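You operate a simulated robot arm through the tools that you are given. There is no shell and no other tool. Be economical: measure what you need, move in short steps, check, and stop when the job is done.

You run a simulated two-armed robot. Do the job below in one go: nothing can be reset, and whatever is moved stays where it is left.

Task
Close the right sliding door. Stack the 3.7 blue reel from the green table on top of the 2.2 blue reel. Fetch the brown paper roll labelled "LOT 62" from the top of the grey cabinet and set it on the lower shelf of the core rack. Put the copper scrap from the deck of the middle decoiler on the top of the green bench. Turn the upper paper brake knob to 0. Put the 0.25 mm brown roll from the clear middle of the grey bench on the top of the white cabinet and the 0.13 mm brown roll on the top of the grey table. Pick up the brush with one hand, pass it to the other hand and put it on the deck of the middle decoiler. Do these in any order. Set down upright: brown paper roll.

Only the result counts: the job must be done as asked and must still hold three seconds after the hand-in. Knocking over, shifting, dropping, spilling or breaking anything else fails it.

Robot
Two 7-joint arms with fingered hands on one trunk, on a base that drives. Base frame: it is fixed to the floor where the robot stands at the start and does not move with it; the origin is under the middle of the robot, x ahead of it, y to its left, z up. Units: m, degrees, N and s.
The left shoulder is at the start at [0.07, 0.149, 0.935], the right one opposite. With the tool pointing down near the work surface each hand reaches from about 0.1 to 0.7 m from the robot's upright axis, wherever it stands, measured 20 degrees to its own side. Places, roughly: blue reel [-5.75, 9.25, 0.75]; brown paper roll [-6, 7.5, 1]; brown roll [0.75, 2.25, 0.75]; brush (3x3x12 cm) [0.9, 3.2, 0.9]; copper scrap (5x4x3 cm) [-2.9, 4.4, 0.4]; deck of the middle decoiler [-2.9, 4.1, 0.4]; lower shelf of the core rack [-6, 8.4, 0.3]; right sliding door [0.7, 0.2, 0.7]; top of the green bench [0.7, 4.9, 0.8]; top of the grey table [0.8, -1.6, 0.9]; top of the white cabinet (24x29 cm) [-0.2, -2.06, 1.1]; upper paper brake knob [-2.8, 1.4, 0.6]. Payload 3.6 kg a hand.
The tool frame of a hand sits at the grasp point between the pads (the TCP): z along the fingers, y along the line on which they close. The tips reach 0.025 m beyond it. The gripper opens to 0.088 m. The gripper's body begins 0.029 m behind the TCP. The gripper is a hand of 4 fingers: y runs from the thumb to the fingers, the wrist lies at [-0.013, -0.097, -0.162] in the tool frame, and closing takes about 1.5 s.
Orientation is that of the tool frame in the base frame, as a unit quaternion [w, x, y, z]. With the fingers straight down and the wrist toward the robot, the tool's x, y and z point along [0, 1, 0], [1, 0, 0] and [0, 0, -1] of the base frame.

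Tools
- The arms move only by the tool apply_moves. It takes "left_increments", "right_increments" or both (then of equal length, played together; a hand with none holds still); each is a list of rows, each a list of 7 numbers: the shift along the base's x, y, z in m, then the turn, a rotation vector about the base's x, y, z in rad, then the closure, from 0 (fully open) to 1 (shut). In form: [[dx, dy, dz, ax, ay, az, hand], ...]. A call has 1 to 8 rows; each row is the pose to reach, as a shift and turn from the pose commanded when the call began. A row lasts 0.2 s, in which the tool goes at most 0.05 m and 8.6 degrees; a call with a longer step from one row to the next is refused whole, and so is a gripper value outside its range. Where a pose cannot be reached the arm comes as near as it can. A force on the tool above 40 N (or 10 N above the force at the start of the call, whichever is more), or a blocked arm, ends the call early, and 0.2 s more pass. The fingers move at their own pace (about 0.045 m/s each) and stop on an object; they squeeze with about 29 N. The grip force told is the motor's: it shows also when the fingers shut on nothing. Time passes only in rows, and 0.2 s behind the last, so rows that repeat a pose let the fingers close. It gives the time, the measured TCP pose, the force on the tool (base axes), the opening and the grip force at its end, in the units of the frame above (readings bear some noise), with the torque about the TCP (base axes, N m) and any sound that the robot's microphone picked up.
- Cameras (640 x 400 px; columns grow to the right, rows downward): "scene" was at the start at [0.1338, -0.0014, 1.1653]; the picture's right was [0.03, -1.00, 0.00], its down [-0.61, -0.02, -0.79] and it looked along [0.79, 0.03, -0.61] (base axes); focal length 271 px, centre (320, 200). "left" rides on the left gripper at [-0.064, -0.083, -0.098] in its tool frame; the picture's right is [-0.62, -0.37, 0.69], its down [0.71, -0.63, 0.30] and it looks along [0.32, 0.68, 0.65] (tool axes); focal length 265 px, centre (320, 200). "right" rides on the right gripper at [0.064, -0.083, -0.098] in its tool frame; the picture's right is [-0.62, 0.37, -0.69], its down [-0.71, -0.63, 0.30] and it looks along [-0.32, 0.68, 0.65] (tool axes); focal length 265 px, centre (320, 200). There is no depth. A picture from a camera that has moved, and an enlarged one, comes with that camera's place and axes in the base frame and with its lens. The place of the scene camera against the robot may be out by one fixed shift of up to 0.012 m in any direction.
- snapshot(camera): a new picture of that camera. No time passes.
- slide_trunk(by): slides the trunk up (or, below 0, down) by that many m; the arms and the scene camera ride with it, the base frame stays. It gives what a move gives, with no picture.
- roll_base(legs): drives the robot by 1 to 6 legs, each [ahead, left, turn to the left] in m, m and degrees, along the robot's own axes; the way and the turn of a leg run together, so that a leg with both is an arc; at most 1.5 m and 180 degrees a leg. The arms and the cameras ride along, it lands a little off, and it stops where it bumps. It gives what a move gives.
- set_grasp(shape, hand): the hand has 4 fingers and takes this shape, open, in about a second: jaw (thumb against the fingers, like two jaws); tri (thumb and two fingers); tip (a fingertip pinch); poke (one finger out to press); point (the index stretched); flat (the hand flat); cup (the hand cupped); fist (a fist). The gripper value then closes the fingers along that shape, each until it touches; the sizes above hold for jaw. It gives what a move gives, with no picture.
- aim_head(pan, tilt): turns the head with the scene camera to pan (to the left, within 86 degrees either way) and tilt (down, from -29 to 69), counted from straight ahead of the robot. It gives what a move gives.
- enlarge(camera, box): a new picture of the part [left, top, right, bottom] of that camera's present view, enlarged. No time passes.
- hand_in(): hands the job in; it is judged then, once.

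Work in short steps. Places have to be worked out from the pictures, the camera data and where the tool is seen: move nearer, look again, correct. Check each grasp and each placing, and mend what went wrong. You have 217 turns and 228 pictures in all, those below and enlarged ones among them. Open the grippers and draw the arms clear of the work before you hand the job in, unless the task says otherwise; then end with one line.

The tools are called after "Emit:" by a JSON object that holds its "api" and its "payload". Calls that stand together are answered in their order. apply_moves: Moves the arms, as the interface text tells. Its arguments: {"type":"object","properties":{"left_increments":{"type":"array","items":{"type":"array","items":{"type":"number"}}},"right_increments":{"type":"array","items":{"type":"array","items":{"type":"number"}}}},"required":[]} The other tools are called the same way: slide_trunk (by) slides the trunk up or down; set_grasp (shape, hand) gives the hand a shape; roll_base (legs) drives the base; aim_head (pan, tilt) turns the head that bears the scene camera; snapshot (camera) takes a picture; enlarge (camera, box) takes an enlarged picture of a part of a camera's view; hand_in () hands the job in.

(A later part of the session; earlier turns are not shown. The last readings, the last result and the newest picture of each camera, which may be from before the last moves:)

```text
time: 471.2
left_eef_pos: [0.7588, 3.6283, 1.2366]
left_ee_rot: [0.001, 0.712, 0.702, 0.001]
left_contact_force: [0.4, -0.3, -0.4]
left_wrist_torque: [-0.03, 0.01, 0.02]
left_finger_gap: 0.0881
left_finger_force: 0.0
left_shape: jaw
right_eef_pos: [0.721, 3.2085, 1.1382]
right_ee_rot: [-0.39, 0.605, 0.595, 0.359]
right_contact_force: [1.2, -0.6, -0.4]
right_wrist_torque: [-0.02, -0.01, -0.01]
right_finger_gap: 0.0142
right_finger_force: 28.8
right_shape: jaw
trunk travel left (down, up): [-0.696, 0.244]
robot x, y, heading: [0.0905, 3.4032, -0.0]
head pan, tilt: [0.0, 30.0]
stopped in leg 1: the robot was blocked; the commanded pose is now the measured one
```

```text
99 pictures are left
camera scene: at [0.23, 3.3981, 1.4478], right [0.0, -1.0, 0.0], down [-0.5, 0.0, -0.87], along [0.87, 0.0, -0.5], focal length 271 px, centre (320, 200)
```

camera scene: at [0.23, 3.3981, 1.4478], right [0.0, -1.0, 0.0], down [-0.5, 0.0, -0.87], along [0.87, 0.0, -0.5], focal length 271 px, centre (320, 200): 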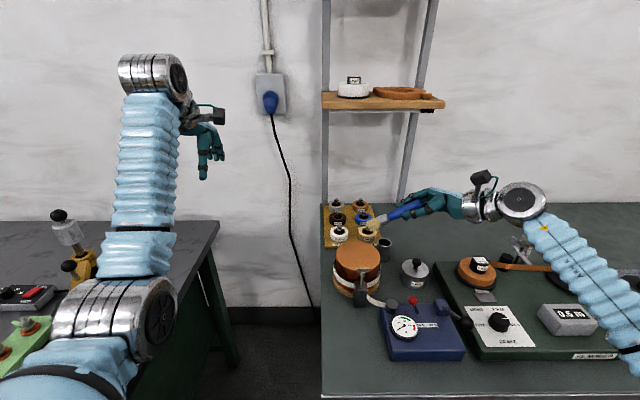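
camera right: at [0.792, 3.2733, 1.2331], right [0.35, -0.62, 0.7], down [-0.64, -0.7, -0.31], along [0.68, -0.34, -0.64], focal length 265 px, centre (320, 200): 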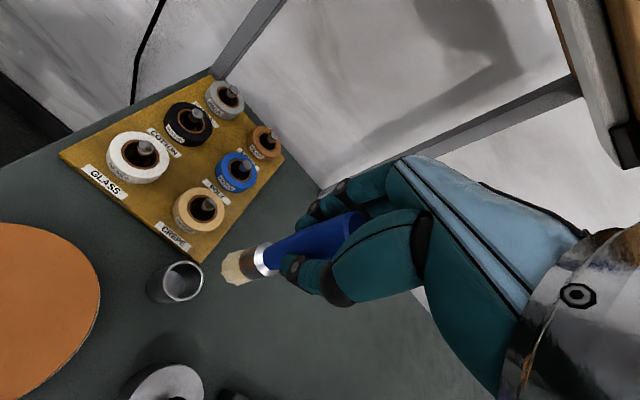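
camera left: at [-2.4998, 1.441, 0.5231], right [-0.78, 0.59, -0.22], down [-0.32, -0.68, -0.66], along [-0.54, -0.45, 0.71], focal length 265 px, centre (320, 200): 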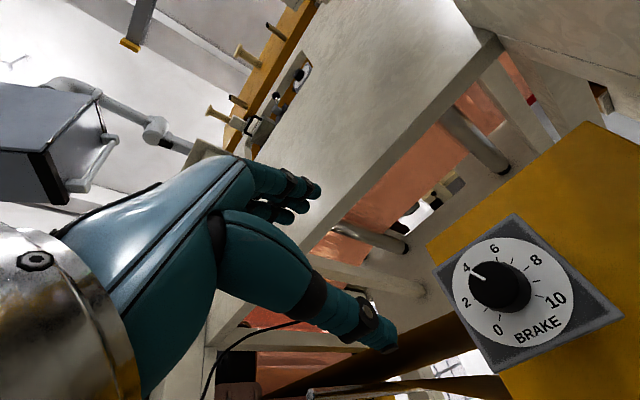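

Something catches when backing. I raise the trunk 0.15 m to lift the elbows clear of the benches and retry.

Emit:
{"api": "slide_trunk", "payload": {"by": 0.15}}

Emit:
{"api": "roll_base", "payload": {"legs": [[-0.45, 0, 0]]}}

Emit:
{"api": "aim_head", "payload": {"pan": 50, "tilt": 50}}

Emit:
{"api": "snapshot", "payload": {"camera": "scene"}}

```text
time: 472.9
left_eef_pos: [0.7621, 3.6277, 1.3858]
left_ee_rot: [0.001, 0.712, 0.702, 0.001]
left_contact_force: [-0.5, 0.5, -0.7]
left_wrist_torque: [0.01, 0.0, 0.01]
left_finger_gap: 0.0878
left_finger_force: 0.2
left_shape: jaw
right_eef_pos: [0.7208, 3.2082, 1.2886]
right_ee_rot: [-0.39, 0.604, 0.595, 0.359]
right_contact_force: [-0.8, 0.4, 0.5]
right_wrist_torque: [0.0, 0.03, 0.02]
right_finger_gap: 0.0142
right_finger_force: 28.6
right_shape: jaw
trunk travel left (down, up): [-0.846, 0.094]
robot x, y, heading: [0.0912, 3.4063, -0.2]
head pan, tilt: [0.0, 30.0]
```

```text
time: 479.1
left_eef_pos: [0.3138, 3.6304, 1.3839]
left_ee_rot: [0.001, 0.711, 0.703, 0.0]
left_contact_force: [0.6, 0.1, 0.0]
left_wrist_torque: [0.02, 0.01, -0.01]
left_finger_gap: 0.0877
left_finger_force: 0.1
left_shape: jaw
right_eef_pos: [0.2757, 3.2096, 1.2883]
right_ee_rot: [-0.392, 0.603, 0.596, 0.358]
right_contact_force: [-0.1, 0.6, -0.1]
right_wrist_torque: [0.0, -0.01, 0.0]
right_finger_gap: 0.0139
right_finger_force: 29.2
right_shape: jaw
trunk travel left (down, up): [-0.846, 0.094]
robot x, y, heading: [-0.3545, 3.4016, 0.3]
head pan, tilt: [0.0, 30.0]
```

```text
time: 480.3
left_eef_pos: [0.3116, 3.6276, 1.3844]
left_ee_rot: [0.0, 0.71, 0.704, 0.001]
left_contact_force: [-0.5, 0.6, -0.4]
left_wrist_torque: [-0.02, -0.01, 0.02]
left_finger_gap: 0.0878
left_finger_force: 0.0
left_shape: jaw
right_eef_pos: [0.2735, 3.2085, 1.2885]
right_ee_rot: [-0.39, 0.603, 0.595, 0.36]
right_contact_force: [0.7, 0.1, -0.8]
right_wrist_torque: [-0.01, -0.01, -0.04]
right_finger_gap: 0.0143
right_finger_force: 29.0
right_shape: jaw
trunk travel left (down, up): [-0.846, 0.094]
robot x, y, heading: [-0.3583, 3.4011, 0.2]
head pan, tilt: [50.0, 50.0]
```

```text
98 pictures are left
camera scene: at [-0.26, 3.4568, 1.5684], right [0.77, -0.64, 0.0], down [-0.49, -0.59, -0.64], along [0.41, 0.49, -0.77], focal length 271 px, centre (320, 200)
```

scene: 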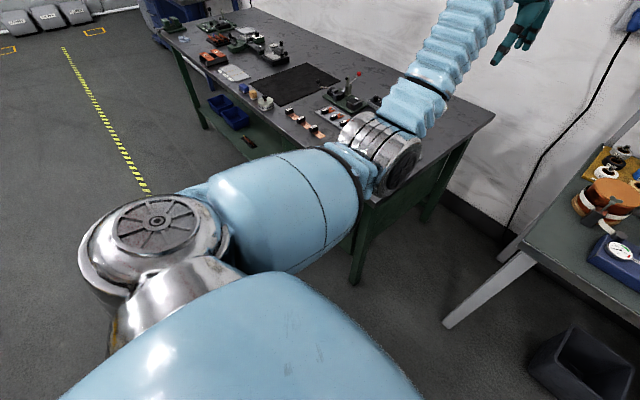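

Free now. For the hand-over I bring the right hand 12 cm toward the middle and the left hand above the brush's free end.

Emit:
{"api": "apply_moves", "payload": {"left_increments": [[-0.008, -0.04, 0, 0, 0, 0, 0], [-0.016, -0.08, 0, 0, 0, 0, 0], [-0.024, -0.12, 0, 0, 0, 0, 0], [-0.032, -0.16, 0, 0, 0, 0, 0], [-0.04, -0.2, 0, 0, 0, 0, 0], [-0.04, -0.217, 0, 0, 0, 0, 0]], "right_increments": [[0, 0.03, 0, 0, 0, 0, 1], [0, 0.06, 0, 0, 0, 0, 1], [0, 0.09, 0, 0, 0, 0, 1], [0, 0.12, 0, 0, 0, 0, 1], [0, 0.12, 0, 0, 0, 0, 1], [0, 0.12, 0, 0, 0, 0, 1]]}}

Emit:
{"api": "aim_head", "payload": {"pan": 0, "tilt": 30}}

Emit:
{"api": "snapshot", "payload": {"camera": "scene"}}

Emit:
{"api": "snapshot", "payload": {"camera": "left"}}

```text
time: 481.9
left_eef_pos: [0.2839, 3.4475, 1.383]
left_ee_rot: [-0.005, 0.689, 0.725, 0.006]
left_contact_force: [-0.9, 0.4, 0.3]
left_wrist_torque: [0.01, 0.02, -0.01]
left_finger_gap: 0.0882
left_finger_force: 0.1
left_shape: jaw
right_eef_pos: [0.2743, 3.3301, 1.2882]
right_ee_rot: [-0.391, 0.603, 0.595, 0.359]
right_contact_force: [0.0, 0.8, -1.3]
right_wrist_torque: [-0.01, -0.01, -0.03]
right_finger_gap: 0.0139
right_finger_force: 29.1
right_shape: jaw
trunk travel left (down, up): [-0.846, 0.094]
robot x, y, heading: [-0.3588, 3.4034, -0.0]
head pan, tilt: [50.0, 50.0]
stopped in row 6 (left hand): the arm was blocked; the commanded pose is now the measured one
```

```text
time: 483.1
left_eef_pos: [0.2842, 3.4462, 1.383]
left_ee_rot: [-0.004, 0.689, 0.724, 0.006]
left_contact_force: [-0.1, -0.1, 0.5]
left_wrist_torque: [-0.01, 0.06, 0.0]
left_finger_gap: 0.0877
left_finger_force: 0.1
left_shape: jaw
right_eef_pos: [0.2749, 3.3287, 1.2884]
right_ee_rot: [-0.39, 0.604, 0.595, 0.359]
right_contact_force: [0.4, -0.3, 0.0]
right_wrist_torque: [0.01, 0.02, 0.03]
right_finger_gap: 0.0141
right_finger_force: 29.0
right_shape: jaw
trunk travel left (down, up): [-0.846, 0.094]
robot x, y, heading: [-0.3573, 3.4041, 0.1]
head pan, tilt: [0.0, 30.0]
```

```text
97 pictures are left
camera scene: at [-0.2184, 3.3996, 1.5978], right [0.0, -1.0, 0.0], down [-0.5, 0.0, -0.87], along [0.87, 0.0, -0.5], focal length 271 px, centre (320, 200)
```

scene: 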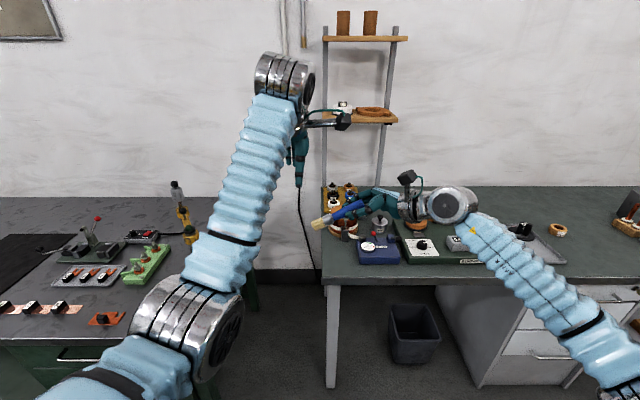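

```text
96 pictures are left
camera left: at [0.2025, 3.3764, 1.4814], right [-0.34, -0.63, -0.7], down [-0.66, 0.69, -0.3], along [0.67, 0.37, -0.65], focal length 265 px, centre (320, 200)
```

left: 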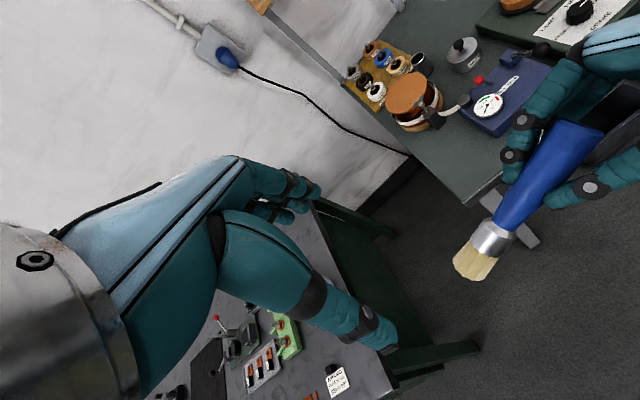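

The left hand can't go further right, so I bring the brush to it: right hand +5 cm in y, then lower the left hand around the ferrule end.

Emit:
{"api": "apply_moves", "payload": {"right_increments": [[0.0, 0.025, 0, 0, 0, 0, 1], [0.0, 0.049, 0, 0, 0, 0, 1], [0.0, 0.049, 0, 0, 0, 0, 1], [0, 0.049, 0, 0, 0, 0, 1], [0, 0.049, 0, 0, 0, 0, 1], [0, 0.049, 0, 0, 0, 0, 1]], "left_increments": [[-0.005, 0, 0, 0, 0, 0, 0], [-0.01, 0, 0, 0, 0, 0, 0], [-0.01, 0, -0.035, 0, 0, 0, 0], [-0.01, 0, -0.07, 0, 0, 0, 0], [-0.01, 0, -0.1, 0, 0, 0, 0], [-0.01, 0, -0.12, 0, 0, 0, 0]]}}

Emit:
{"api": "snapshot", "payload": {"camera": "left"}}

Emit:
{"api": "enlarge", "payload": {"camera": "scene", "box": [220, 130, 460, 290]}}

```text
time: 484.5
left_eef_pos: [0.2775, 3.4531, 1.2682]
left_ee_rot: [-0.003, 0.685, 0.728, 0.01]
left_contact_force: [-0.7, -0.5, 0.6]
left_wrist_torque: [0.02, -0.01, -0.01]
left_finger_gap: 0.0877
left_finger_force: 0.1
left_shape: jaw
right_eef_pos: [0.2728, 3.3782, 1.2897]
right_ee_rot: [-0.39, 0.603, 0.596, 0.359]
right_contact_force: [-0.5, -0.4, -0.3]
right_wrist_torque: [-0.03, 0.01, 0.02]
right_finger_gap: 0.0139
right_finger_force: 29.4
right_shape: jaw
trunk travel left (down, up): [-0.846, 0.094]
robot x, y, heading: [-0.3541, 3.3997, 0.1]
head pan, tilt: [0.0, 30.0]
```

```text
95 pictures are left
camera left: at [0.1955, 3.3813, 1.365], right [-0.32, -0.63, -0.71], down [-0.67, 0.68, -0.3], along [0.67, 0.38, -0.64], focal length 265 px, centre (320, 200)
```

left: 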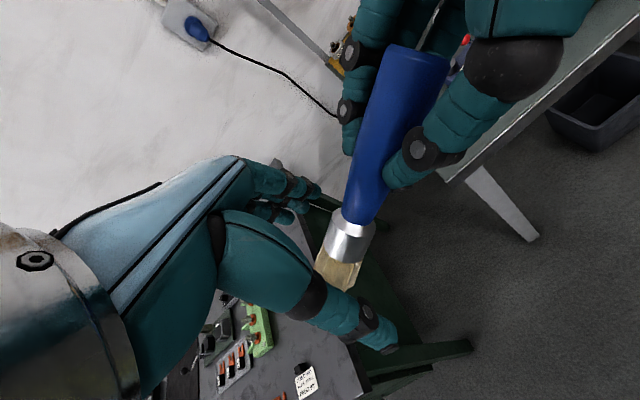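

```text
2.50 times, centred on (340, 210) of scene
camera zoom: at [-0.2185, 3.3987, 1.5978], right [0.0, -1.0, 0.0], down [-0.5, 0.0, -0.87], along [0.87, 0.0, -0.5], focal length 676 px, centre (270, 175)
```

zoom: 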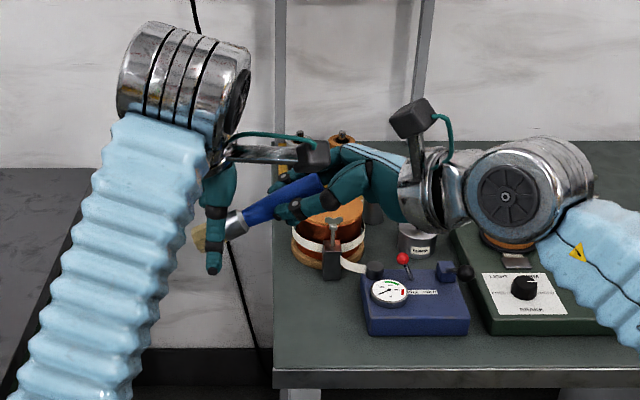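

Close. I push the brush 1.2 cm further in, lower the left hand 1.2 cm, and close the left fingers on the ferrule.

Emit:
{"api": "apply_moves", "payload": {"right_increments": [[0.0, 0.008, 0, 0, 0, 0, 1], [0.0, 0.013, 0, 0, 0, 0, 1], [0.0, 0.013, 0, 0, 0, 0, 1], [0, 0.013, 0, 0, 0, 0, 1], [0, 0.013, 0, 0, 0, 0, 1], [0, 0.013, 0, 0, 0, 0, 1], [0, 0.013, 0, 0, 0, 0, 1], [0, 0.013, 0, 0, 0, 0, 1]], "left_increments": [[-0.003, 0, -0.006, 0, 0, 0, 0], [-0.003, 0, -0.012, 0, 0, 0, 0.5], [-0.003, 0, -0.012, 0, 0, 0, 1], [-0.003, 0, -0.012, 0, 0, 0, 1], [-0.003, 0, -0.012, 0, 0, 0, 1], [-0.003, 0, -0.012, 0, 0, 0, 1], [-0.003, 0, -0.012, 0, 0, 0, 1], [-0.003, 0, -0.012, 0, 0, 0, 1]]}}

Emit:
{"api": "snapshot", "payload": {"camera": "left"}}

```text
time: 486.3
left_eef_pos: [0.2728, 3.4532, 1.252]
left_ee_rot: [-0.006, 0.686, 0.728, 0.01]
left_contact_force: [-1.7, 0.7, -0.6]
left_wrist_torque: [0.0, -0.02, -0.05]
left_finger_gap: 0.006
left_finger_force: 29.1
left_shape: jaw
right_eef_pos: [0.2735, 3.3905, 1.2893]
right_ee_rot: [-0.391, 0.604, 0.595, 0.359]
right_contact_force: [1.4, 0.1, 0.0]
right_wrist_torque: [0.03, -0.01, -0.05]
right_finger_gap: 0.0141
right_finger_force: 29.3
right_shape: jaw
trunk travel left (down, up): [-0.846, 0.094]
robot x, y, heading: [-0.3567, 3.4028, 0.0]
head pan, tilt: [0.0, 30.0]
```

```text
93 pictures are left
camera left: at [0.1918, 3.3815, 1.3494], right [-0.33, -0.62, -0.71], down [-0.67, 0.68, -0.29], along [0.67, 0.38, -0.64], focal length 265 px, centre (320, 200)
```

left: 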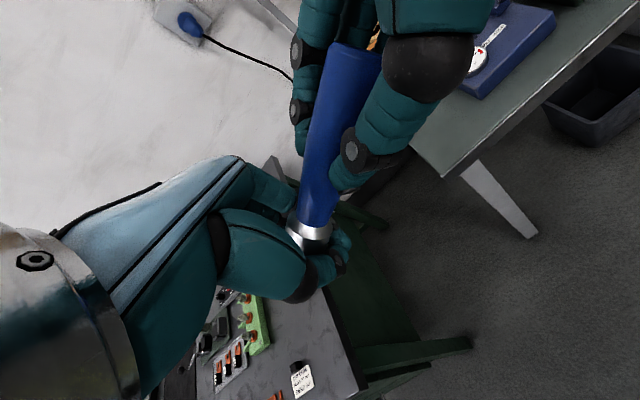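

The grip is on the bristle end (6 mm). I reopen the left, push the brush 1.2 cm further, and close again for a safer hold on the ferrule.

Emit:
{"api": "apply_moves", "payload": {"right_increments": [[0.0, 0, 0, 0, 0, 0, 1], [0.0, 0, 0, 0, 0, 0, 1], [0.0, 0.013, 0, 0, 0, 0, 1], [0, 0.013, 0, 0, 0, 0, 1], [0, 0.013, 0, 0, 0, 0, 1], [0, 0.013, 0, 0, 0, 0, 1], [0, 0.013, 0, 0, 0, 0, 1], [0, 0.013, 0, 0, 0, 0, 1]], "left_increments": [[0, 0, 0, 0, 0, 0, 0.5], [0, 0, 0, 0, 0, 0, 0.4], [0, 0, 0.003, 0, 0, 0, 0.5], [0, 0, 0.003, 0, 0, 0, 1], [0, 0, 0.003, 0, 0, 0, 1], [0, 0, 0.003, 0, 0, 0, 1], [0, 0, 0.003, 0, 0, 0, 1], [0, 0, 0.003, 0, 0, 0, 1]]}}

Emit:
{"api": "snapshot", "payload": {"camera": "left"}}

```text
time: 488.1
left_eef_pos: [0.2723, 3.4522, 1.2521]
left_ee_rot: [-0.009, 0.686, 0.727, 0.011]
left_contact_force: [-3.4, -1.3, -1.1]
left_wrist_torque: [0.03, -0.09, -0.08]
left_finger_gap: 0.0001
left_finger_force: 29.1
left_shape: jaw
right_eef_pos: [0.2726, 3.404, 1.2899]
right_ee_rot: [-0.39, 0.603, 0.596, 0.359]
right_contact_force: [2.5, 0.5, 0.7]
right_wrist_torque: [0.06, -0.02, -0.07]
right_finger_gap: 0.0142
right_finger_force: 28.9
right_shape: jaw
trunk travel left (down, up): [-0.846, 0.094]
robot x, y, heading: [-0.3614, 3.403, 0.2]
head pan, tilt: [0.0, 30.0]
```

```text
92 pictures are left
camera left: at [0.1916, 3.3806, 1.3491], right [-0.33, -0.62, -0.71], down [-0.67, 0.68, -0.29], along [0.66, 0.38, -0.64], focal length 265 px, centre (320, 200)
```

left: 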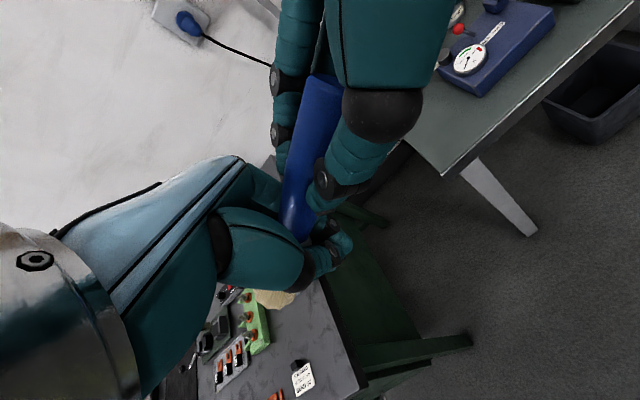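

The fingertips met below the brush. I reopen, raise the left hand 1.5 cm, and close so the pads pinch the ferrule.

Emit:
{"api": "apply_moves", "payload": {"left_increments": [[0, 0, 0, 0, 0, 0, 0.5], [0, 0, 0, 0, 0, 0, 0.4], [0, 0, 0.012, 0, 0, 0, 0.4], [0, 0, 0.016, 0, 0, 0, 0.6], [0, 0, 0.016, 0, 0, 0, 1], [0, 0, 0.016, 0, 0, 0, 1], [0, 0, 0.016, 0, 0, 0, 1], [0, 0, 0.016, 0, 0, 0, 1]]}}

Emit:
{"api": "snapshot", "payload": {"camera": "left"}}

Emit:
{"api": "snapshot", "payload": {"camera": "right"}}

```text
time: 489.9
left_eef_pos: [0.2727, 3.4548, 1.2669]
left_ee_rot: [-0.012, 0.685, 0.729, 0.013]
left_contact_force: [-2.9, -1.1, -2.8]
left_wrist_torque: [-0.05, 0.0, -0.04]
left_finger_gap: 0.0082
left_finger_force: 28.8
left_shape: jaw
right_eef_pos: [0.2744, 3.4044, 1.2895]
right_ee_rot: [-0.39, 0.603, 0.596, 0.359]
right_contact_force: [3.2, 0.3, 2.8]
right_wrist_torque: [0.14, -0.11, -0.13]
right_finger_gap: 0.0142
right_finger_force: 29.2
right_shape: jaw
trunk travel left (down, up): [-0.846, 0.094]
robot x, y, heading: [-0.3565, 3.4011, 0.0]
head pan, tilt: [0.0, 30.0]
```

```text
91 pictures are left
camera left: at [0.1925, 3.3812, 1.3636], right [-0.33, -0.62, -0.71], down [-0.67, 0.68, -0.28], along [0.66, 0.39, -0.64], focal length 265 px, centre (320, 200)
```

left: 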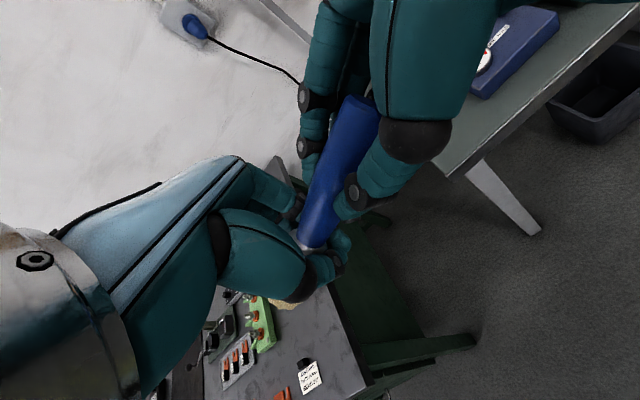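

```text
90 pictures are left
camera right: at [0.1963, 3.3423, 1.395], right [0.37, -0.89, -0.27], down [-0.66, -0.05, -0.75], along [0.65, 0.46, -0.61], focal length 265 px, centre (320, 200)
```

right: 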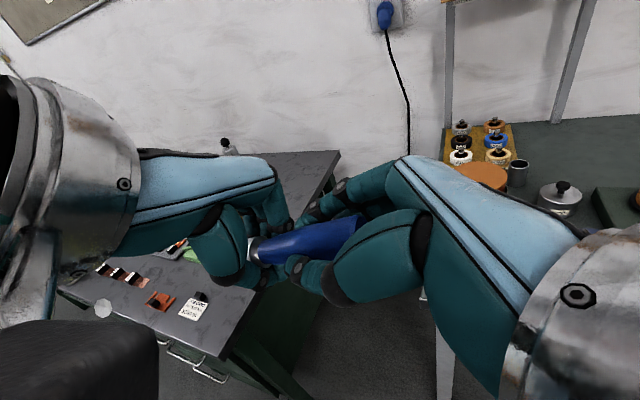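

Now it pinches (8 mm) with the ferrule between the pads. I open the right hand in place and check.

Emit:
{"api": "apply_moves", "payload": {"right_increments": [[0, 0, 0, 0, 0, 0, 0.9], [0, 0, 0, 0, 0, 0, 0.75], [0, 0, 0, 0, 0, 0, 0.7]], "left_increments": [[0, 0, 0, 0, 0, 0, 1], [0, 0, 0, 0, 0, 0, 1], [0, 0, 0, 0, 0, 0, 1]]}}

Emit:
{"api": "snapshot", "payload": {"camera": "right"}}

```text
time: 490.7
left_eef_pos: [0.2736, 3.4551, 1.2692]
left_ee_rot: [-0.009, 0.684, 0.73, 0.014]
left_contact_force: [0.4, 0.1, -0.9]
left_wrist_torque: [-0.03, 0.0, -0.04]
left_finger_gap: 0.0075
left_finger_force: 29.1
left_shape: jaw
right_eef_pos: [0.2725, 3.4041, 1.2879]
right_ee_rot: [-0.391, 0.604, 0.596, 0.358]
right_contact_force: [-0.1, 0.1, 0.5]
right_wrist_torque: [0.02, 0.04, -0.01]
right_finger_gap: 0.0264
right_finger_force: 0.1
right_shape: jaw
trunk travel left (down, up): [-0.846, 0.094]
robot x, y, heading: [-0.3546, 3.4019, 0.4]
head pan, tilt: [0.0, 30.0]
```

```text
89 pictures are left
camera right: at [0.196, 3.3428, 1.3936], right [0.37, -0.89, -0.27], down [-0.66, -0.05, -0.75], along [0.65, 0.46, -0.61], focal length 265 px, centre (320, 200)
```

right: 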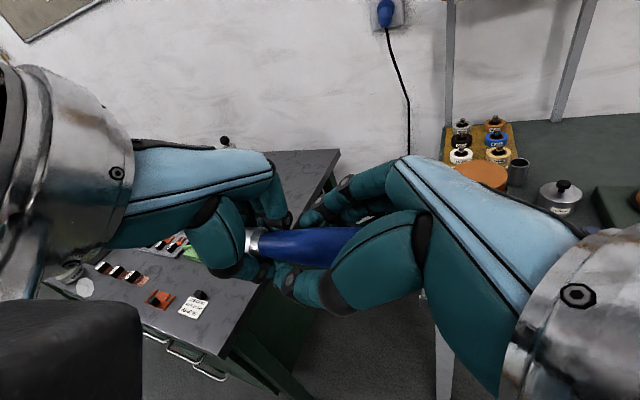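

The left hand holds it. I open the right fully, withdraw along its axis, then level the right hand.

Emit:
{"api": "apply_moves", "payload": {"right_increments": [[0, 0, 0, 0, 0, 0, 0.3], [0, 0, 0, 0, 0, 0, 0], [0, 0, 0, 0, 0, 0, 0], [0, -0.035, 0.015, 0, 0, 0, 0], [0, -0.07, 0.03, 0, 0, 0, 0], [0, -0.11, 0.04, 0, 0, 0, 0], [0, -0.14, 0.05, 0, 0, 0, 0]]}}

Emit:
{"api": "apply_moves", "payload": {"right_increments": [[0, -0.03, 0, -0.14, 0, 0, 0], [0, -0.06, 0, -0.28, 0, 0, 0], [0, -0.09, 0, -0.42, 0, 0, 0], [0, -0.1, -0.02, -0.56, 0, 0, 0], [0, -0.1, -0.04, -0.7, 0, 0, 0], [0, -0.1, -0.06, -0.84, 0, 0, 0], [0, -0.1, -0.08, -0.98, 0, 0, 0], [0, -0.1, -0.1, -1.12, 0, 0, 0]], "left_increments": [[0, 0, 0, 0, 0, 0, 1], [0, 0.01, 0, 0, 0, 0, 1], [0, 0.03, 0, 0, 0, 0, 1], [0, 0.06, 0, 0, 0, 0, 1], [0, 0.09, 0, 0, 0, 0, 1], [0, 0.12, 0, 0, 0, 0, 1], [0, 0.15, 0, 0, 0, 0, 1], [0, 0.17, 0, 0, 0, 0, 1]]}}

Emit:
{"api": "snapshot", "payload": {"camera": "scene"}}

```text
time: 492.3
left_eef_pos: [0.2739, 3.455, 1.2695]
left_ee_rot: [-0.008, 0.683, 0.731, 0.011]
left_contact_force: [0.6, -0.4, 0.2]
left_wrist_torque: [0.01, -0.03, 0.01]
left_finger_gap: 0.0076
left_finger_force: 29.0
left_shape: jaw
right_eef_pos: [0.2726, 3.2629, 1.3396]
right_ee_rot: [-0.391, 0.603, 0.595, 0.36]
right_contact_force: [0.0, -0.7, 0.5]
right_wrist_torque: [0.03, 0.02, 0.04]
right_finger_gap: 0.0875
right_finger_force: 0.1
right_shape: jaw
trunk travel left (down, up): [-0.846, 0.094]
robot x, y, heading: [-0.3567, 3.4063, -0.1]
head pan, tilt: [0.0, 30.0]
```

```text
time: 494.1
left_eef_pos: [0.27, 3.6152, 1.2695]
left_ee_rot: [-0.003, 0.691, 0.722, 0.005]
left_contact_force: [0.0, 0.1, -1.2]
left_wrist_torque: [-0.02, 0.01, 0.01]
left_finger_gap: 0.0076
left_finger_force: 28.5
left_shape: jaw
right_eef_pos: [0.2741, 3.1668, 1.2384]
right_ee_rot: [-0.009, 0.718, 0.696, -0.013]
right_contact_force: [0.4, 0.9, 0.7]
right_wrist_torque: [-0.06, -0.03, 0.0]
right_finger_gap: 0.0875
right_finger_force: 0.1
right_shape: jaw
trunk travel left (down, up): [-0.846, 0.094]
robot x, y, heading: [-0.3571, 3.4027, 0.1]
head pan, tilt: [0.0, 30.0]
```

```text
88 pictures are left
camera scene: at [-0.2181, 3.4007, 1.5978], right [0.0, -1.0, 0.0], down [-0.5, 0.0, -0.87], along [0.87, 0.0, -0.5], focal length 271 px, centre (320, 200)
```

scene: 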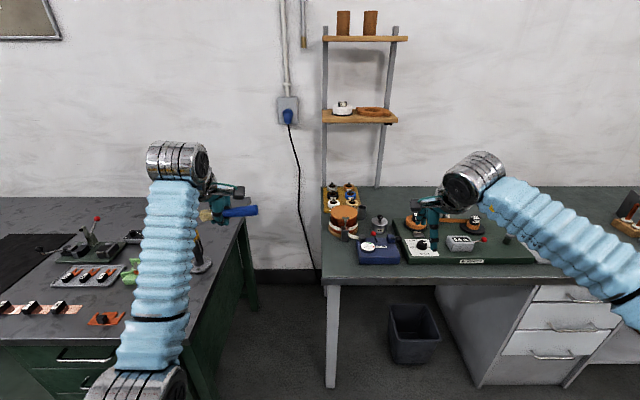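

Hand-over done: the left hand holds the brush horizontally. I drive toward the middle decoiler.

Emit:
{"api": "roll_base", "payload": {"legs": [[-0.6, 0, 0], [0, 0, 179], [0.5, -0.75, 0]]}}

Emit:
{"api": "aim_head", "payload": {"pan": 0, "tilt": 25}}

Emit:
{"api": "snapshot", "payload": {"camera": "scene"}}

```text
time: 531.0
left_eef_pos: [-2.0575, 3.9774, 1.2711]
left_ee_rot: [0.006, 0.71, -0.704, 0.003]
left_contact_force: [1.4, -0.6, -0.6]
left_wrist_torque: [-0.01, -0.02, 0.0]
left_finger_gap: 0.0067
left_finger_force: 29.1
left_shape: jaw
right_eef_pos: [-2.046, 4.4272, 1.2394]
right_ee_rot: [0.013, -0.682, 0.731, -0.008]
right_contact_force: [-0.8, -0.3, 0.3]
right_wrist_torque: [-0.02, -0.02, 0.01]
right_finger_gap: 0.0876
right_finger_force: 0.1
right_shape: jaw
trunk travel left (down, up): [-0.846, 0.094]
robot x, y, heading: [-1.4287, 4.1673, 178.0]
head pan, tilt: [0.0, 30.0]
```

```text
time: 531.7
left_eef_pos: [-2.0587, 3.9794, 1.271]
left_ee_rot: [0.006, 0.71, -0.704, 0.003]
left_contact_force: [0.3, 0.3, -0.8]
left_wrist_torque: [0.03, 0.0, -0.01]
left_finger_gap: 0.007
left_finger_force: 29.1
left_shape: jaw
right_eef_pos: [-2.0451, 4.4275, 1.2399]
right_ee_rot: [0.012, -0.683, 0.731, -0.01]
right_contact_force: [-1.1, -0.8, -0.4]
right_wrist_torque: [0.02, 0.03, -0.01]
right_finger_gap: 0.0877
right_finger_force: 0.1
right_shape: jaw
trunk travel left (down, up): [-0.846, 0.094]
robot x, y, heading: [-1.4254, 4.1678, 178.2]
head pan, tilt: [0.0, 25.0]
```

```text
87 pictures are left
camera scene: at [-1.5696, 4.168, 1.6058], right [0.03, 1.0, 0.0], down [0.42, -0.01, -0.91], along [-0.91, 0.03, -0.42], focal length 271 px, centre (320, 200)
```

scene: 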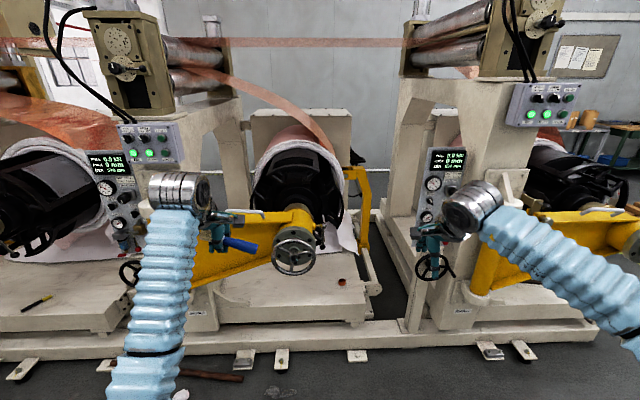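

The copper scrap lies on the deck near [-2.92, 4.355]. I'll do both with the left hand: tuck the right hand inward/back, lower the trunk, and drive up with the left hand right of the handwheel.

Emit:
{"api": "apply_moves", "payload": {"right_increments": [[0.035, -0.03, 0, 0, 0, 0, 0], [0.07, -0.06, 0, 0, 0, 0, 0], [0.1, -0.09, 0, 0, 0, 0, 0], [0.13, -0.11, 0, 0, 0, 0, 0], [0.15, -0.12, 0, 0, 0, 0, 0]]}}

Emit:
{"api": "slide_trunk", "payload": {"by": -0.5}}

Emit:
{"api": "roll_base", "payload": {"legs": [[0, -0.27, 2], [0.45, 0, 0]]}}

Emit:
{"api": "aim_head", "payload": {"pan": 5, "tilt": 35}}

Emit:
{"api": "snapshot", "payload": {"camera": "scene"}}

```text
time: 532.9
left_eef_pos: [-2.056, 3.9795, 1.2714]
left_ee_rot: [0.006, 0.71, -0.704, 0.004]
left_contact_force: [0.0, -0.8, 0.4]
left_wrist_torque: [0.01, 0.0, -0.03]
left_finger_gap: 0.0068
left_finger_force: 29.1
left_shape: jaw
right_eef_pos: [-1.894, 4.3057, 1.241]
right_ee_rot: [0.012, -0.682, 0.731, -0.01]
right_contact_force: [0.5, -0.2, 0.1]
right_wrist_torque: [0.0, 0.01, 0.04]
right_finger_gap: 0.0879
right_finger_force: 0.0
right_shape: jaw
trunk travel left (down, up): [-0.846, 0.094]
robot x, y, heading: [-1.4275, 4.1677, 178.0]
head pan, tilt: [0.0, 25.0]
```

```text
refused: -0.5 is not a number from -0.4 to 0.4
```

```text
time: 542.8
left_eef_pos: [-2.4976, 4.2308, 1.272]
left_ee_rot: [0.007, 0.723, -0.69, 0.004]
left_contact_force: [1.0, 0.2, 0.3]
left_wrist_torque: [0.01, 0.0, 0.01]
left_finger_gap: 0.0066
left_finger_force: 29.0
left_shape: jaw
right_eef_pos: [-2.3485, 4.5636, 1.2392]
right_ee_rot: [0.012, -0.695, 0.719, -0.01]
right_contact_force: [0.0, 0.5, -0.4]
right_wrist_torque: [-0.05, 0.0, 0.01]
right_finger_gap: 0.0877
right_finger_force: 0.0
right_shape: jaw
trunk travel left (down, up): [-0.846, 0.094]
robot x, y, heading: [-1.8731, 4.4405, -179.8]
head pan, tilt: [0.0, 25.0]
```

```text
time: 543.5
left_eef_pos: [-2.4979, 4.2296, 1.2726]
left_ee_rot: [0.007, 0.723, -0.69, 0.005]
left_contact_force: [-0.5, 0.0, 0.0]
left_wrist_torque: [-0.01, 0.0, 0.01]
left_finger_gap: 0.0064
left_finger_force: 29.0
left_shape: jaw
right_eef_pos: [-2.3478, 4.5607, 1.2405]
right_ee_rot: [0.011, -0.695, 0.718, -0.011]
right_contact_force: [-0.2, 0.4, 0.7]
right_wrist_torque: [-0.02, -0.06, -0.04]
right_finger_gap: 0.0874
right_finger_force: 0.0
right_shape: jaw
trunk travel left (down, up): [-0.846, 0.094]
robot x, y, heading: [-1.8722, 4.4363, -180.0]
head pan, tilt: [5.0, 35.0]
```

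```text
86 pictures are left
camera scene: at [-2.0136, 4.4277, 1.5902], right [-0.09, 1.0, 0.0], down [0.57, 0.05, -0.82], along [-0.82, -0.07, -0.57], focal length 271 px, centre (320, 200)
```

scene: 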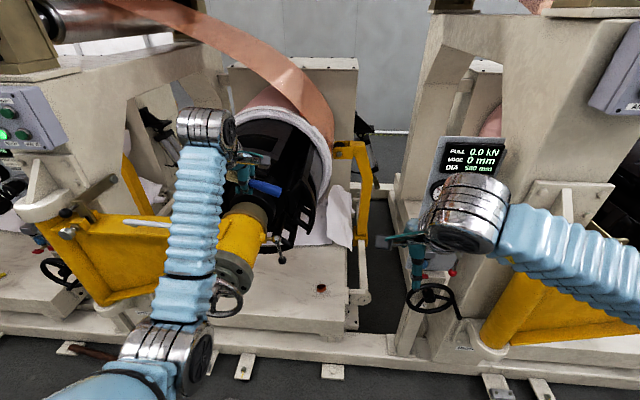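

Good view: scrap at about [-2.906, 4.357]; I'll lay the brush at about [-2.80, 4.25]. I retract the right a little more and lower the trunk.

Emit:
{"api": "apply_moves", "payload": {"right_increments": [[0.03, 0, 0, 0, 0, 0, 0], [0.06, 0, 0, 0, 0, 0, 0], [0.08, 0, 0, 0, 0, 0, 0]]}}

Emit:
{"api": "slide_trunk", "payload": {"by": -0.4}}

Emit:
{"api": "slide_trunk", "payload": {"by": -0.15}}

Emit:
{"api": "roll_base", "payload": {"legs": [[0.2, -0.03, 0]]}}

Emit:
{"api": "snapshot", "payload": {"camera": "left"}}

Emit:
{"api": "snapshot", "payload": {"camera": "scene"}}

```text
time: 544.3
left_eef_pos: [-2.4984, 4.228, 1.2706]
left_ee_rot: [0.006, 0.723, -0.691, 0.004]
left_contact_force: [0.8, 0.5, 0.5]
left_wrist_torque: [0.0, 0.03, -0.02]
left_finger_gap: 0.0065
left_finger_force: 28.8
left_shape: jaw
right_eef_pos: [-2.2678, 4.56, 1.2393]
right_ee_rot: [0.012, -0.694, 0.72, -0.01]
right_contact_force: [0.3, -0.6, -0.2]
right_wrist_torque: [0.03, -0.05, 0.01]
right_finger_gap: 0.0878
right_finger_force: 0.1
right_shape: jaw
trunk travel left (down, up): [-0.846, 0.094]
robot x, y, heading: [-1.8734, 4.44, -180.0]
head pan, tilt: [5.0, 35.0]
```

```text
time: 548.1
left_eef_pos: [-2.4972, 4.2283, 0.8711]
left_ee_rot: [0.006, 0.723, -0.691, 0.004]
left_contact_force: [0.0, 0.6, 0.0]
left_wrist_torque: [0.0, -0.01, -0.01]
left_finger_gap: 0.0069
left_finger_force: 28.4
left_shape: jaw
right_eef_pos: [-2.2676, 4.5607, 0.8391]
right_ee_rot: [0.012, -0.696, 0.718, -0.01]
right_contact_force: [-0.8, -0.4, -0.7]
right_wrist_torque: [0.0, 0.01, 0.03]
right_finger_gap: 0.0876
right_finger_force: 0.0
right_shape: jaw
trunk travel left (down, up): [-0.446, 0.494]
robot x, y, heading: [-1.8731, 4.4362, -179.8]
head pan, tilt: [5.0, 35.0]
```

```text
time: 549.9
left_eef_pos: [-2.4987, 4.2281, 0.7209]
left_ee_rot: [0.006, 0.723, -0.691, 0.004]
left_contact_force: [0.2, 0.5, -0.8]
left_wrist_torque: [-0.01, 0.01, 0.03]
left_finger_gap: 0.0068
left_finger_force: 28.9
left_shape: jaw
right_eef_pos: [-2.2685, 4.5601, 0.6901]
right_ee_rot: [0.012, -0.695, 0.719, -0.009]
right_contact_force: [-0.3, 0.0, 0.7]
right_wrist_torque: [-0.03, 0.04, 0.0]
right_finger_gap: 0.0877
right_finger_force: 0.1
right_shape: jaw
trunk travel left (down, up): [-0.296, 0.644]
robot x, y, heading: [-1.8729, 4.4401, -180.0]
head pan, tilt: [5.0, 35.0]
```

```text
time: 553.0
left_eef_pos: [-2.697, 4.2596, 0.7197]
left_ee_rot: [0.005, 0.722, -0.691, 0.004]
left_contact_force: [0.2, 0.0, 0.4]
left_wrist_torque: [-0.02, -0.01, 0.0]
left_finger_gap: 0.0067
left_finger_force: 28.9
left_shape: jaw
right_eef_pos: [-2.4662, 4.5916, 0.69]
right_ee_rot: [0.013, -0.694, 0.72, -0.011]
right_contact_force: [0.8, -0.1, 0.5]
right_wrist_torque: [-0.01, -0.06, -0.01]
right_finger_gap: 0.0878
right_finger_force: 0.0
right_shape: jaw
trunk travel left (down, up): [-0.296, 0.644]
robot x, y, heading: [-2.0755, 4.4686, 179.9]
head pan, tilt: [5.0, 35.0]
```

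```text
85 pictures are left
camera left: at [-2.6183, 4.3283, 0.8183], right [0.34, 0.63, -0.7], down [0.66, -0.69, -0.3], along [-0.67, -0.36, -0.65], focal length 265 px, centre (320, 200)
```

left: 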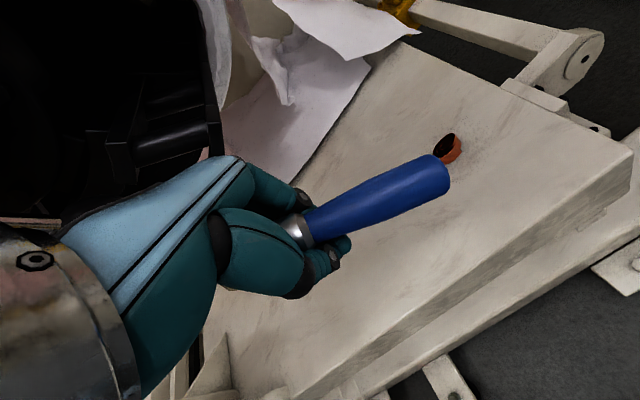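

```text
84 pictures are left
camera scene: at [-2.216, 4.4574, 1.0399], right [-0.09, 1.0, 0.0], down [0.57, 0.05, -0.82], along [-0.82, -0.07, -0.57], focal length 271 px, centre (320, 200)
```

scene: 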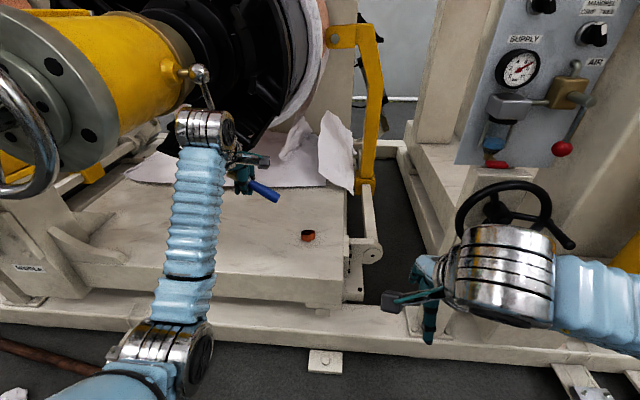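

Deck height ≈0.405, scrap at [-2.889, 4.36]. I lower the brush to about [-2.80, 4.24].

Emit:
{"api": "apply_moves", "payload": {"left_increments": [[-0.015, -0.003, -0.04, 0, 0, 0, 1], [-0.03, -0.006, -0.08, 0, 0, 0, 1], [-0.045, -0.01, -0.12, 0, 0, 0, 1], [-0.06, -0.013, -0.16, 0, 0, 0, 1], [-0.08, -0.016, -0.2, 0, 0, 0, 1], [-0.1, -0.02, -0.24, 0, 0, 0, 1]]}}

Emit:
{"api": "snapshot", "payload": {"camera": "left"}}

Emit:
{"api": "snapshot", "payload": {"camera": "scene"}}

```text
time: 554.4
left_eef_pos: [-2.7977, 4.239, 0.48]
left_ee_rot: [0.006, 0.722, -0.692, 0.003]
left_contact_force: [-0.4, -1.1, -0.4]
left_wrist_torque: [-0.02, 0.01, -0.01]
left_finger_gap: 0.0068
left_finger_force: 28.4
left_shape: jaw
right_eef_pos: [-2.4663, 4.5914, 0.6891]
right_ee_rot: [0.013, -0.695, 0.719, -0.011]
right_contact_force: [0.9, 0.5, 0.3]
right_wrist_torque: [0.01, 0.01, 0.01]
right_finger_gap: 0.0876
right_finger_force: 0.0
right_shape: jaw
trunk travel left (down, up): [-0.296, 0.644]
robot x, y, heading: [-2.0717, 4.4736, 179.9]
head pan, tilt: [5.0, 35.0]
```

```text
83 pictures are left
camera left: at [-2.7179, 4.3081, 0.5786], right [0.34, 0.62, -0.7], down [0.66, -0.69, -0.3], along [-0.67, -0.36, -0.65], focal length 265 px, centre (320, 200)
```

left: 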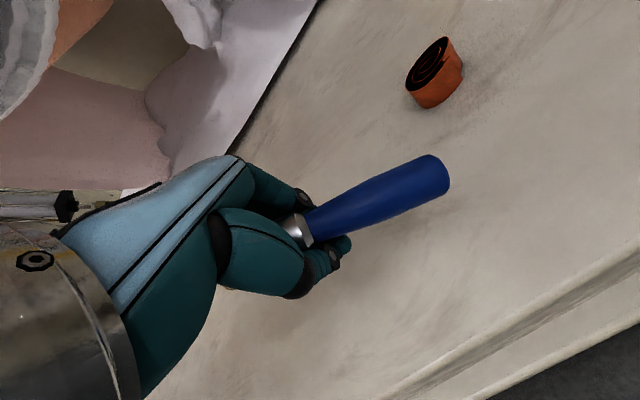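

```text
82 pictures are left
camera scene: at [-2.216, 4.4573, 1.0399], right [-0.09, 1.0, 0.0], down [0.57, 0.05, -0.82], along [-0.82, -0.07, -0.57], focal length 271 px, centre (320, 200)
```

scene: 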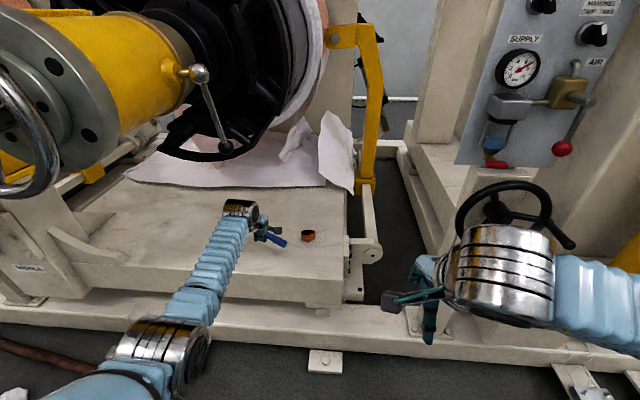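

I lower to near the deck and check for contact.

Emit:
{"api": "apply_moves", "payload": {"left_increments": [[0, 0, -0.02, 0, 0, 0, 1], [0, 0, -0.035, 0, 0, 0, 1], [0, 0, -0.042, 0, 0, 0, 1]]}}

Emit:
{"api": "apply_moves", "payload": {"left_increments": [[0, 0, -0.005, 0, 0, 0, 1], [0, 0, -0.008, 0, 0, 0, 1]]}}

Emit:
{"api": "snapshot", "payload": {"camera": "left"}}

```text
time: 555.2
left_eef_pos: [-2.7974, 4.2398, 0.4391]
left_ee_rot: [0.005, 0.722, -0.691, 0.004]
left_contact_force: [-0.5, -0.3, -0.2]
left_wrist_torque: [0.03, 0.02, 0.0]
left_finger_gap: 0.0068
left_finger_force: 28.9
left_shape: jaw
right_eef_pos: [-2.4658, 4.5911, 0.6887]
right_ee_rot: [0.013, -0.694, 0.719, -0.011]
right_contact_force: [0.0, -0.6, -0.5]
right_wrist_torque: [0.02, -0.02, -0.02]
right_finger_gap: 0.0878
right_finger_force: 0.1
right_shape: jaw
trunk travel left (down, up): [-0.296, 0.644]
robot x, y, heading: [-2.077, 4.4692, 180.1]
head pan, tilt: [5.0, 35.0]
```

```text
time: 555.8
left_eef_pos: [-2.7977, 4.2395, 0.4303]
left_ee_rot: [0.005, 0.722, -0.692, 0.004]
left_contact_force: [-0.4, 0.5, -1.5]
left_wrist_torque: [-0.01, -0.01, 0.0]
left_finger_gap: 0.0068
left_finger_force: 29.2
left_shape: jaw
right_eef_pos: [-2.4674, 4.5916, 0.689]
right_ee_rot: [0.013, -0.694, 0.719, -0.011]
right_contact_force: [0.2, 0.3, 0.6]
right_wrist_torque: [0.02, 0.02, 0.0]
right_finger_gap: 0.0878
right_finger_force: 0.1
right_shape: jaw
trunk travel left (down, up): [-0.296, 0.644]
robot x, y, heading: [-2.0747, 4.4701, 180.0]
head pan, tilt: [5.0, 35.0]
```

```text
81 pictures are left
camera left: at [-2.718, 4.3082, 0.529], right [0.34, 0.63, -0.7], down [0.66, -0.69, -0.3], along [-0.67, -0.36, -0.65], focal length 265 px, centre (320, 200)
```

left: 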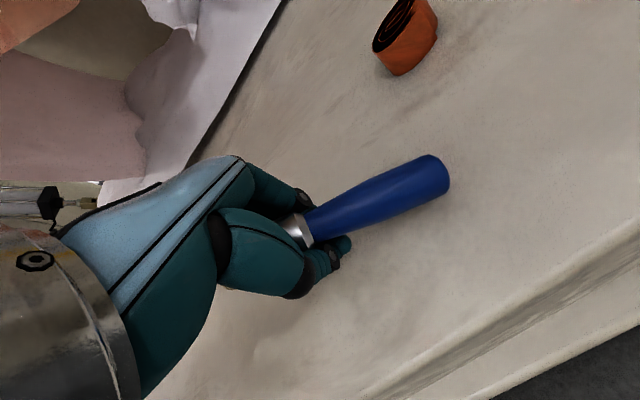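

Still no contact; I continue down in small steps.

Emit:
{"api": "apply_moves", "payload": {"left_increments": [[0, 0, -0.004, 0, 0, 0, 1], [0, 0, -0.008, 0, 0, 0, 1]]}}

Emit:
{"api": "apply_moves", "payload": {"left_increments": [[0, 0, -0.004, 0, 0, 0, 1], [0, 0, -0.007, 0, 0, 0, 1]]}}

Emit:
{"api": "apply_moves", "payload": {"left_increments": [[0, 0, -0.004, 0, 0, 0, 1], [0, 0, -0.006, 0, 0, 0, 1]]}}

```text
time: 556.4
left_eef_pos: [-2.7979, 4.2387, 0.4225]
left_ee_rot: [0.005, 0.723, -0.691, 0.005]
left_contact_force: [0.5, 0.0, 0.7]
left_wrist_torque: [-0.03, 0.0, 0.01]
left_finger_gap: 0.0068
left_finger_force: 28.7
left_shape: jaw
right_eef_pos: [-2.4673, 4.5914, 0.6901]
right_ee_rot: [0.013, -0.695, 0.719, -0.011]
right_contact_force: [-1.0, 0.6, -0.8]
right_wrist_torque: [-0.05, 0.02, 0.0]
right_finger_gap: 0.0875
right_finger_force: 0.0
right_shape: jaw
trunk travel left (down, up): [-0.296, 0.644]
robot x, y, heading: [-2.0767, 4.467, 180.0]
head pan, tilt: [5.0, 35.0]
```

```text
time: 557.0
left_eef_pos: [-2.7986, 4.2388, 0.4155]
left_ee_rot: [0.005, 0.722, -0.692, 0.004]
left_contact_force: [0.3, 0.3, -0.5]
left_wrist_torque: [0.03, 0.0, -0.02]
left_finger_gap: 0.0067
left_finger_force: 28.7
left_shape: jaw
right_eef_pos: [-2.4668, 4.5916, 0.6882]
right_ee_rot: [0.013, -0.694, 0.72, -0.011]
right_contact_force: [0.2, -0.7, 0.0]
right_wrist_torque: [0.01, 0.0, -0.01]
right_finger_gap: 0.0877
right_finger_force: 0.0
right_shape: jaw
trunk travel left (down, up): [-0.296, 0.644]
robot x, y, heading: [-2.0759, 4.4685, 179.9]
head pan, tilt: [5.0, 35.0]
```

```text
time: 557.6
left_eef_pos: [-2.7974, 4.2392, 0.4097]
left_ee_rot: [0.006, 0.722, -0.692, 0.004]
left_contact_force: [-0.2, 0.2, 0.4]
left_wrist_torque: [0.03, 0.02, -0.02]
left_finger_gap: 0.0064
left_finger_force: 29.2
left_shape: jaw
right_eef_pos: [-2.4659, 4.5915, 0.6881]
right_ee_rot: [0.013, -0.695, 0.719, -0.011]
right_contact_force: [-0.4, 0.1, -0.3]
right_wrist_torque: [-0.01, 0.0, 0.02]
right_finger_gap: 0.0875
right_finger_force: 0.0
right_shape: jaw
trunk travel left (down, up): [-0.296, 0.644]
robot x, y, heading: [-2.0759, 4.4713, 179.8]
head pan, tilt: [5.0, 35.0]
```

Deck is lower than estimated; I continue.

Emit:
{"api": "apply_moves", "payload": {"left_increments": [[0, 0, -0.005, 0, 0, 0, 1], [0, 0, -0.01, 0, 0, 0, 1]]}}

Emit:
{"api": "apply_moves", "payload": {"left_increments": [[0, 0, -0.005, 0, 0, 0, 1], [0, 0, -0.008, 0, 0, 0, 1]]}}

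Emit:
{"api": "snapshot", "payload": {"camera": "left"}}

```text
time: 558.2
left_eef_pos: [-2.7948, 4.2392, 0.4051]
left_ee_rot: [0.007, 0.722, -0.692, 0.002]
left_contact_force: [-2.5, -0.9, 6.2]
left_wrist_torque: [0.04, 0.07, 0.04]
left_finger_gap: 0.0066
left_finger_force: 28.8
left_shape: jaw
left hand out of reach, approached as far as the arm can: row 2
right_eef_pos: [-2.4666, 4.5915, 0.6897]
right_ee_rot: [0.013, -0.694, 0.719, -0.011]
right_contact_force: [0.4, -0.6, -0.5]
right_wrist_torque: [0.0, 0.0, 0.0]
right_finger_gap: 0.0878
right_finger_force: 0.1
right_shape: jaw
trunk travel left (down, up): [-0.296, 0.644]
robot x, y, heading: [-2.0726, 4.4703, 179.9]
head pan, tilt: [5.0, 35.0]
```

```text
time: 558.8
left_eef_pos: [-2.7951, 4.2401, 0.4045]
left_ee_rot: [0.013, 0.723, -0.691, -0.003]
left_contact_force: [-6.2, -2.1, 26.2]
left_wrist_torque: [0.05, 0.09, 0.05]
left_finger_gap: 0.0072
left_finger_force: 28.9
left_shape: jaw
right_eef_pos: [-2.4643, 4.5922, 0.6913]
right_ee_rot: [0.01, -0.695, 0.719, -0.009]
right_contact_force: [0.3, -0.3, 0.2]
right_wrist_torque: [-0.01, -0.01, -0.02]
right_finger_gap: 0.0875
right_finger_force: 0.1
right_shape: jaw
trunk travel left (down, up): [-0.296, 0.644]
robot x, y, heading: [-2.0723, 4.469, 179.7]
head pan, tilt: [5.0, 35.0]
```

```text
80 pictures are left
camera left: at [-2.7135, 4.3088, 0.5005], right [0.33, 0.62, -0.71], down [0.65, -0.69, -0.31], along [-0.68, -0.36, -0.63], focal length 265 px, centre (320, 200)
```

left: 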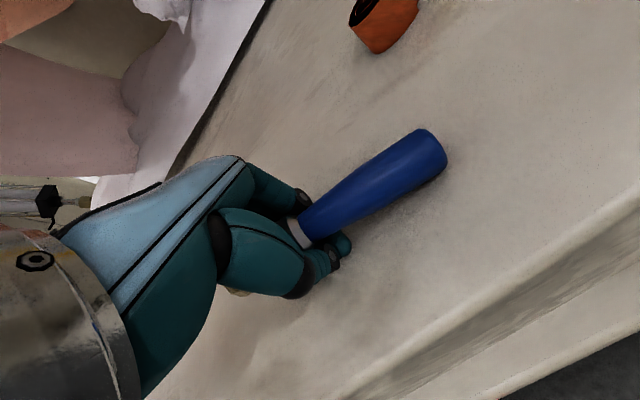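

Contact reached. I relieve and open the left hand, then lift.

Emit:
{"api": "apply_moves", "payload": {"left_increments": [[0, 0, 0.008, 0, 0, 0, 1], [0, 0, 0.008, 0, 0, 0, 0.8], [0, 0, 0.008, 0, 0, 0, 0.5], [0, 0, 0.008, 0, 0, 0, 0.2], [0, 0, 0.008, 0, 0, 0, 0], [0, 0, 0.008, 0, 0, 0, 0], [0, 0, 0.04, 0, 0, 0, 0], [0, 0, 0.08, 0, 0, 0, 0]]}}

Emit:
{"api": "snapshot", "payload": {"camera": "left"}}

Emit:
{"api": "enlarge", "payload": {"camera": "scene", "box": [200, 180, 400, 305]}}

```text
time: 560.6
left_eef_pos: [-2.8154, 4.2385, 0.4647]
left_ee_rot: [0.004, 0.722, -0.691, 0.006]
left_contact_force: [0.5, 0.9, 1.0]
left_wrist_torque: [-0.04, -0.01, 0.02]
left_finger_gap: 0.0876
left_finger_force: 0.0
left_shape: jaw
left hand out of reach, approached as far as the arm can: row 7, 8
right_eef_pos: [-2.4658, 4.5902, 0.6903]
right_ee_rot: [0.013, -0.695, 0.719, -0.01]
right_contact_force: [0.3, 0.0, -0.9]
right_wrist_torque: [0.0, -0.01, 0.04]
right_finger_gap: 0.088
right_finger_force: 0.0
right_shape: jaw
trunk travel left (down, up): [-0.296, 0.644]
robot x, y, heading: [-2.0725, 4.4699, 180.0]
head pan, tilt: [5.0, 35.0]
```

```text
79 pictures are left
camera left: at [-2.7362, 4.3076, 0.5625], right [0.34, 0.63, -0.7], down [0.66, -0.69, -0.29], along [-0.67, -0.36, -0.65], focal length 265 px, centre (320, 200)
```

left: 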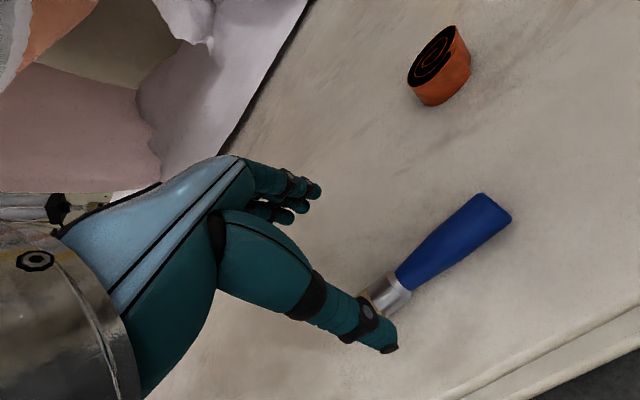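

```text
3.20 times, centred on (300, 242) of scene
camera zoom: at [-2.2153, 4.4574, 1.04], right [-0.09, 1.0, 0.0], down [0.57, 0.05, -0.82], along [-0.82, -0.07, -0.57], focal length 866 px, centre (384, 64)
```

zoom: 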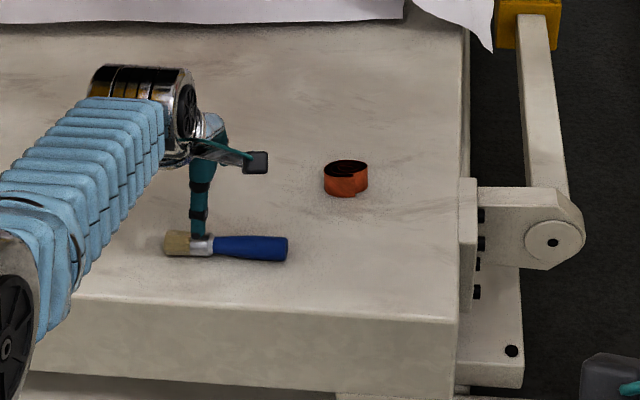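

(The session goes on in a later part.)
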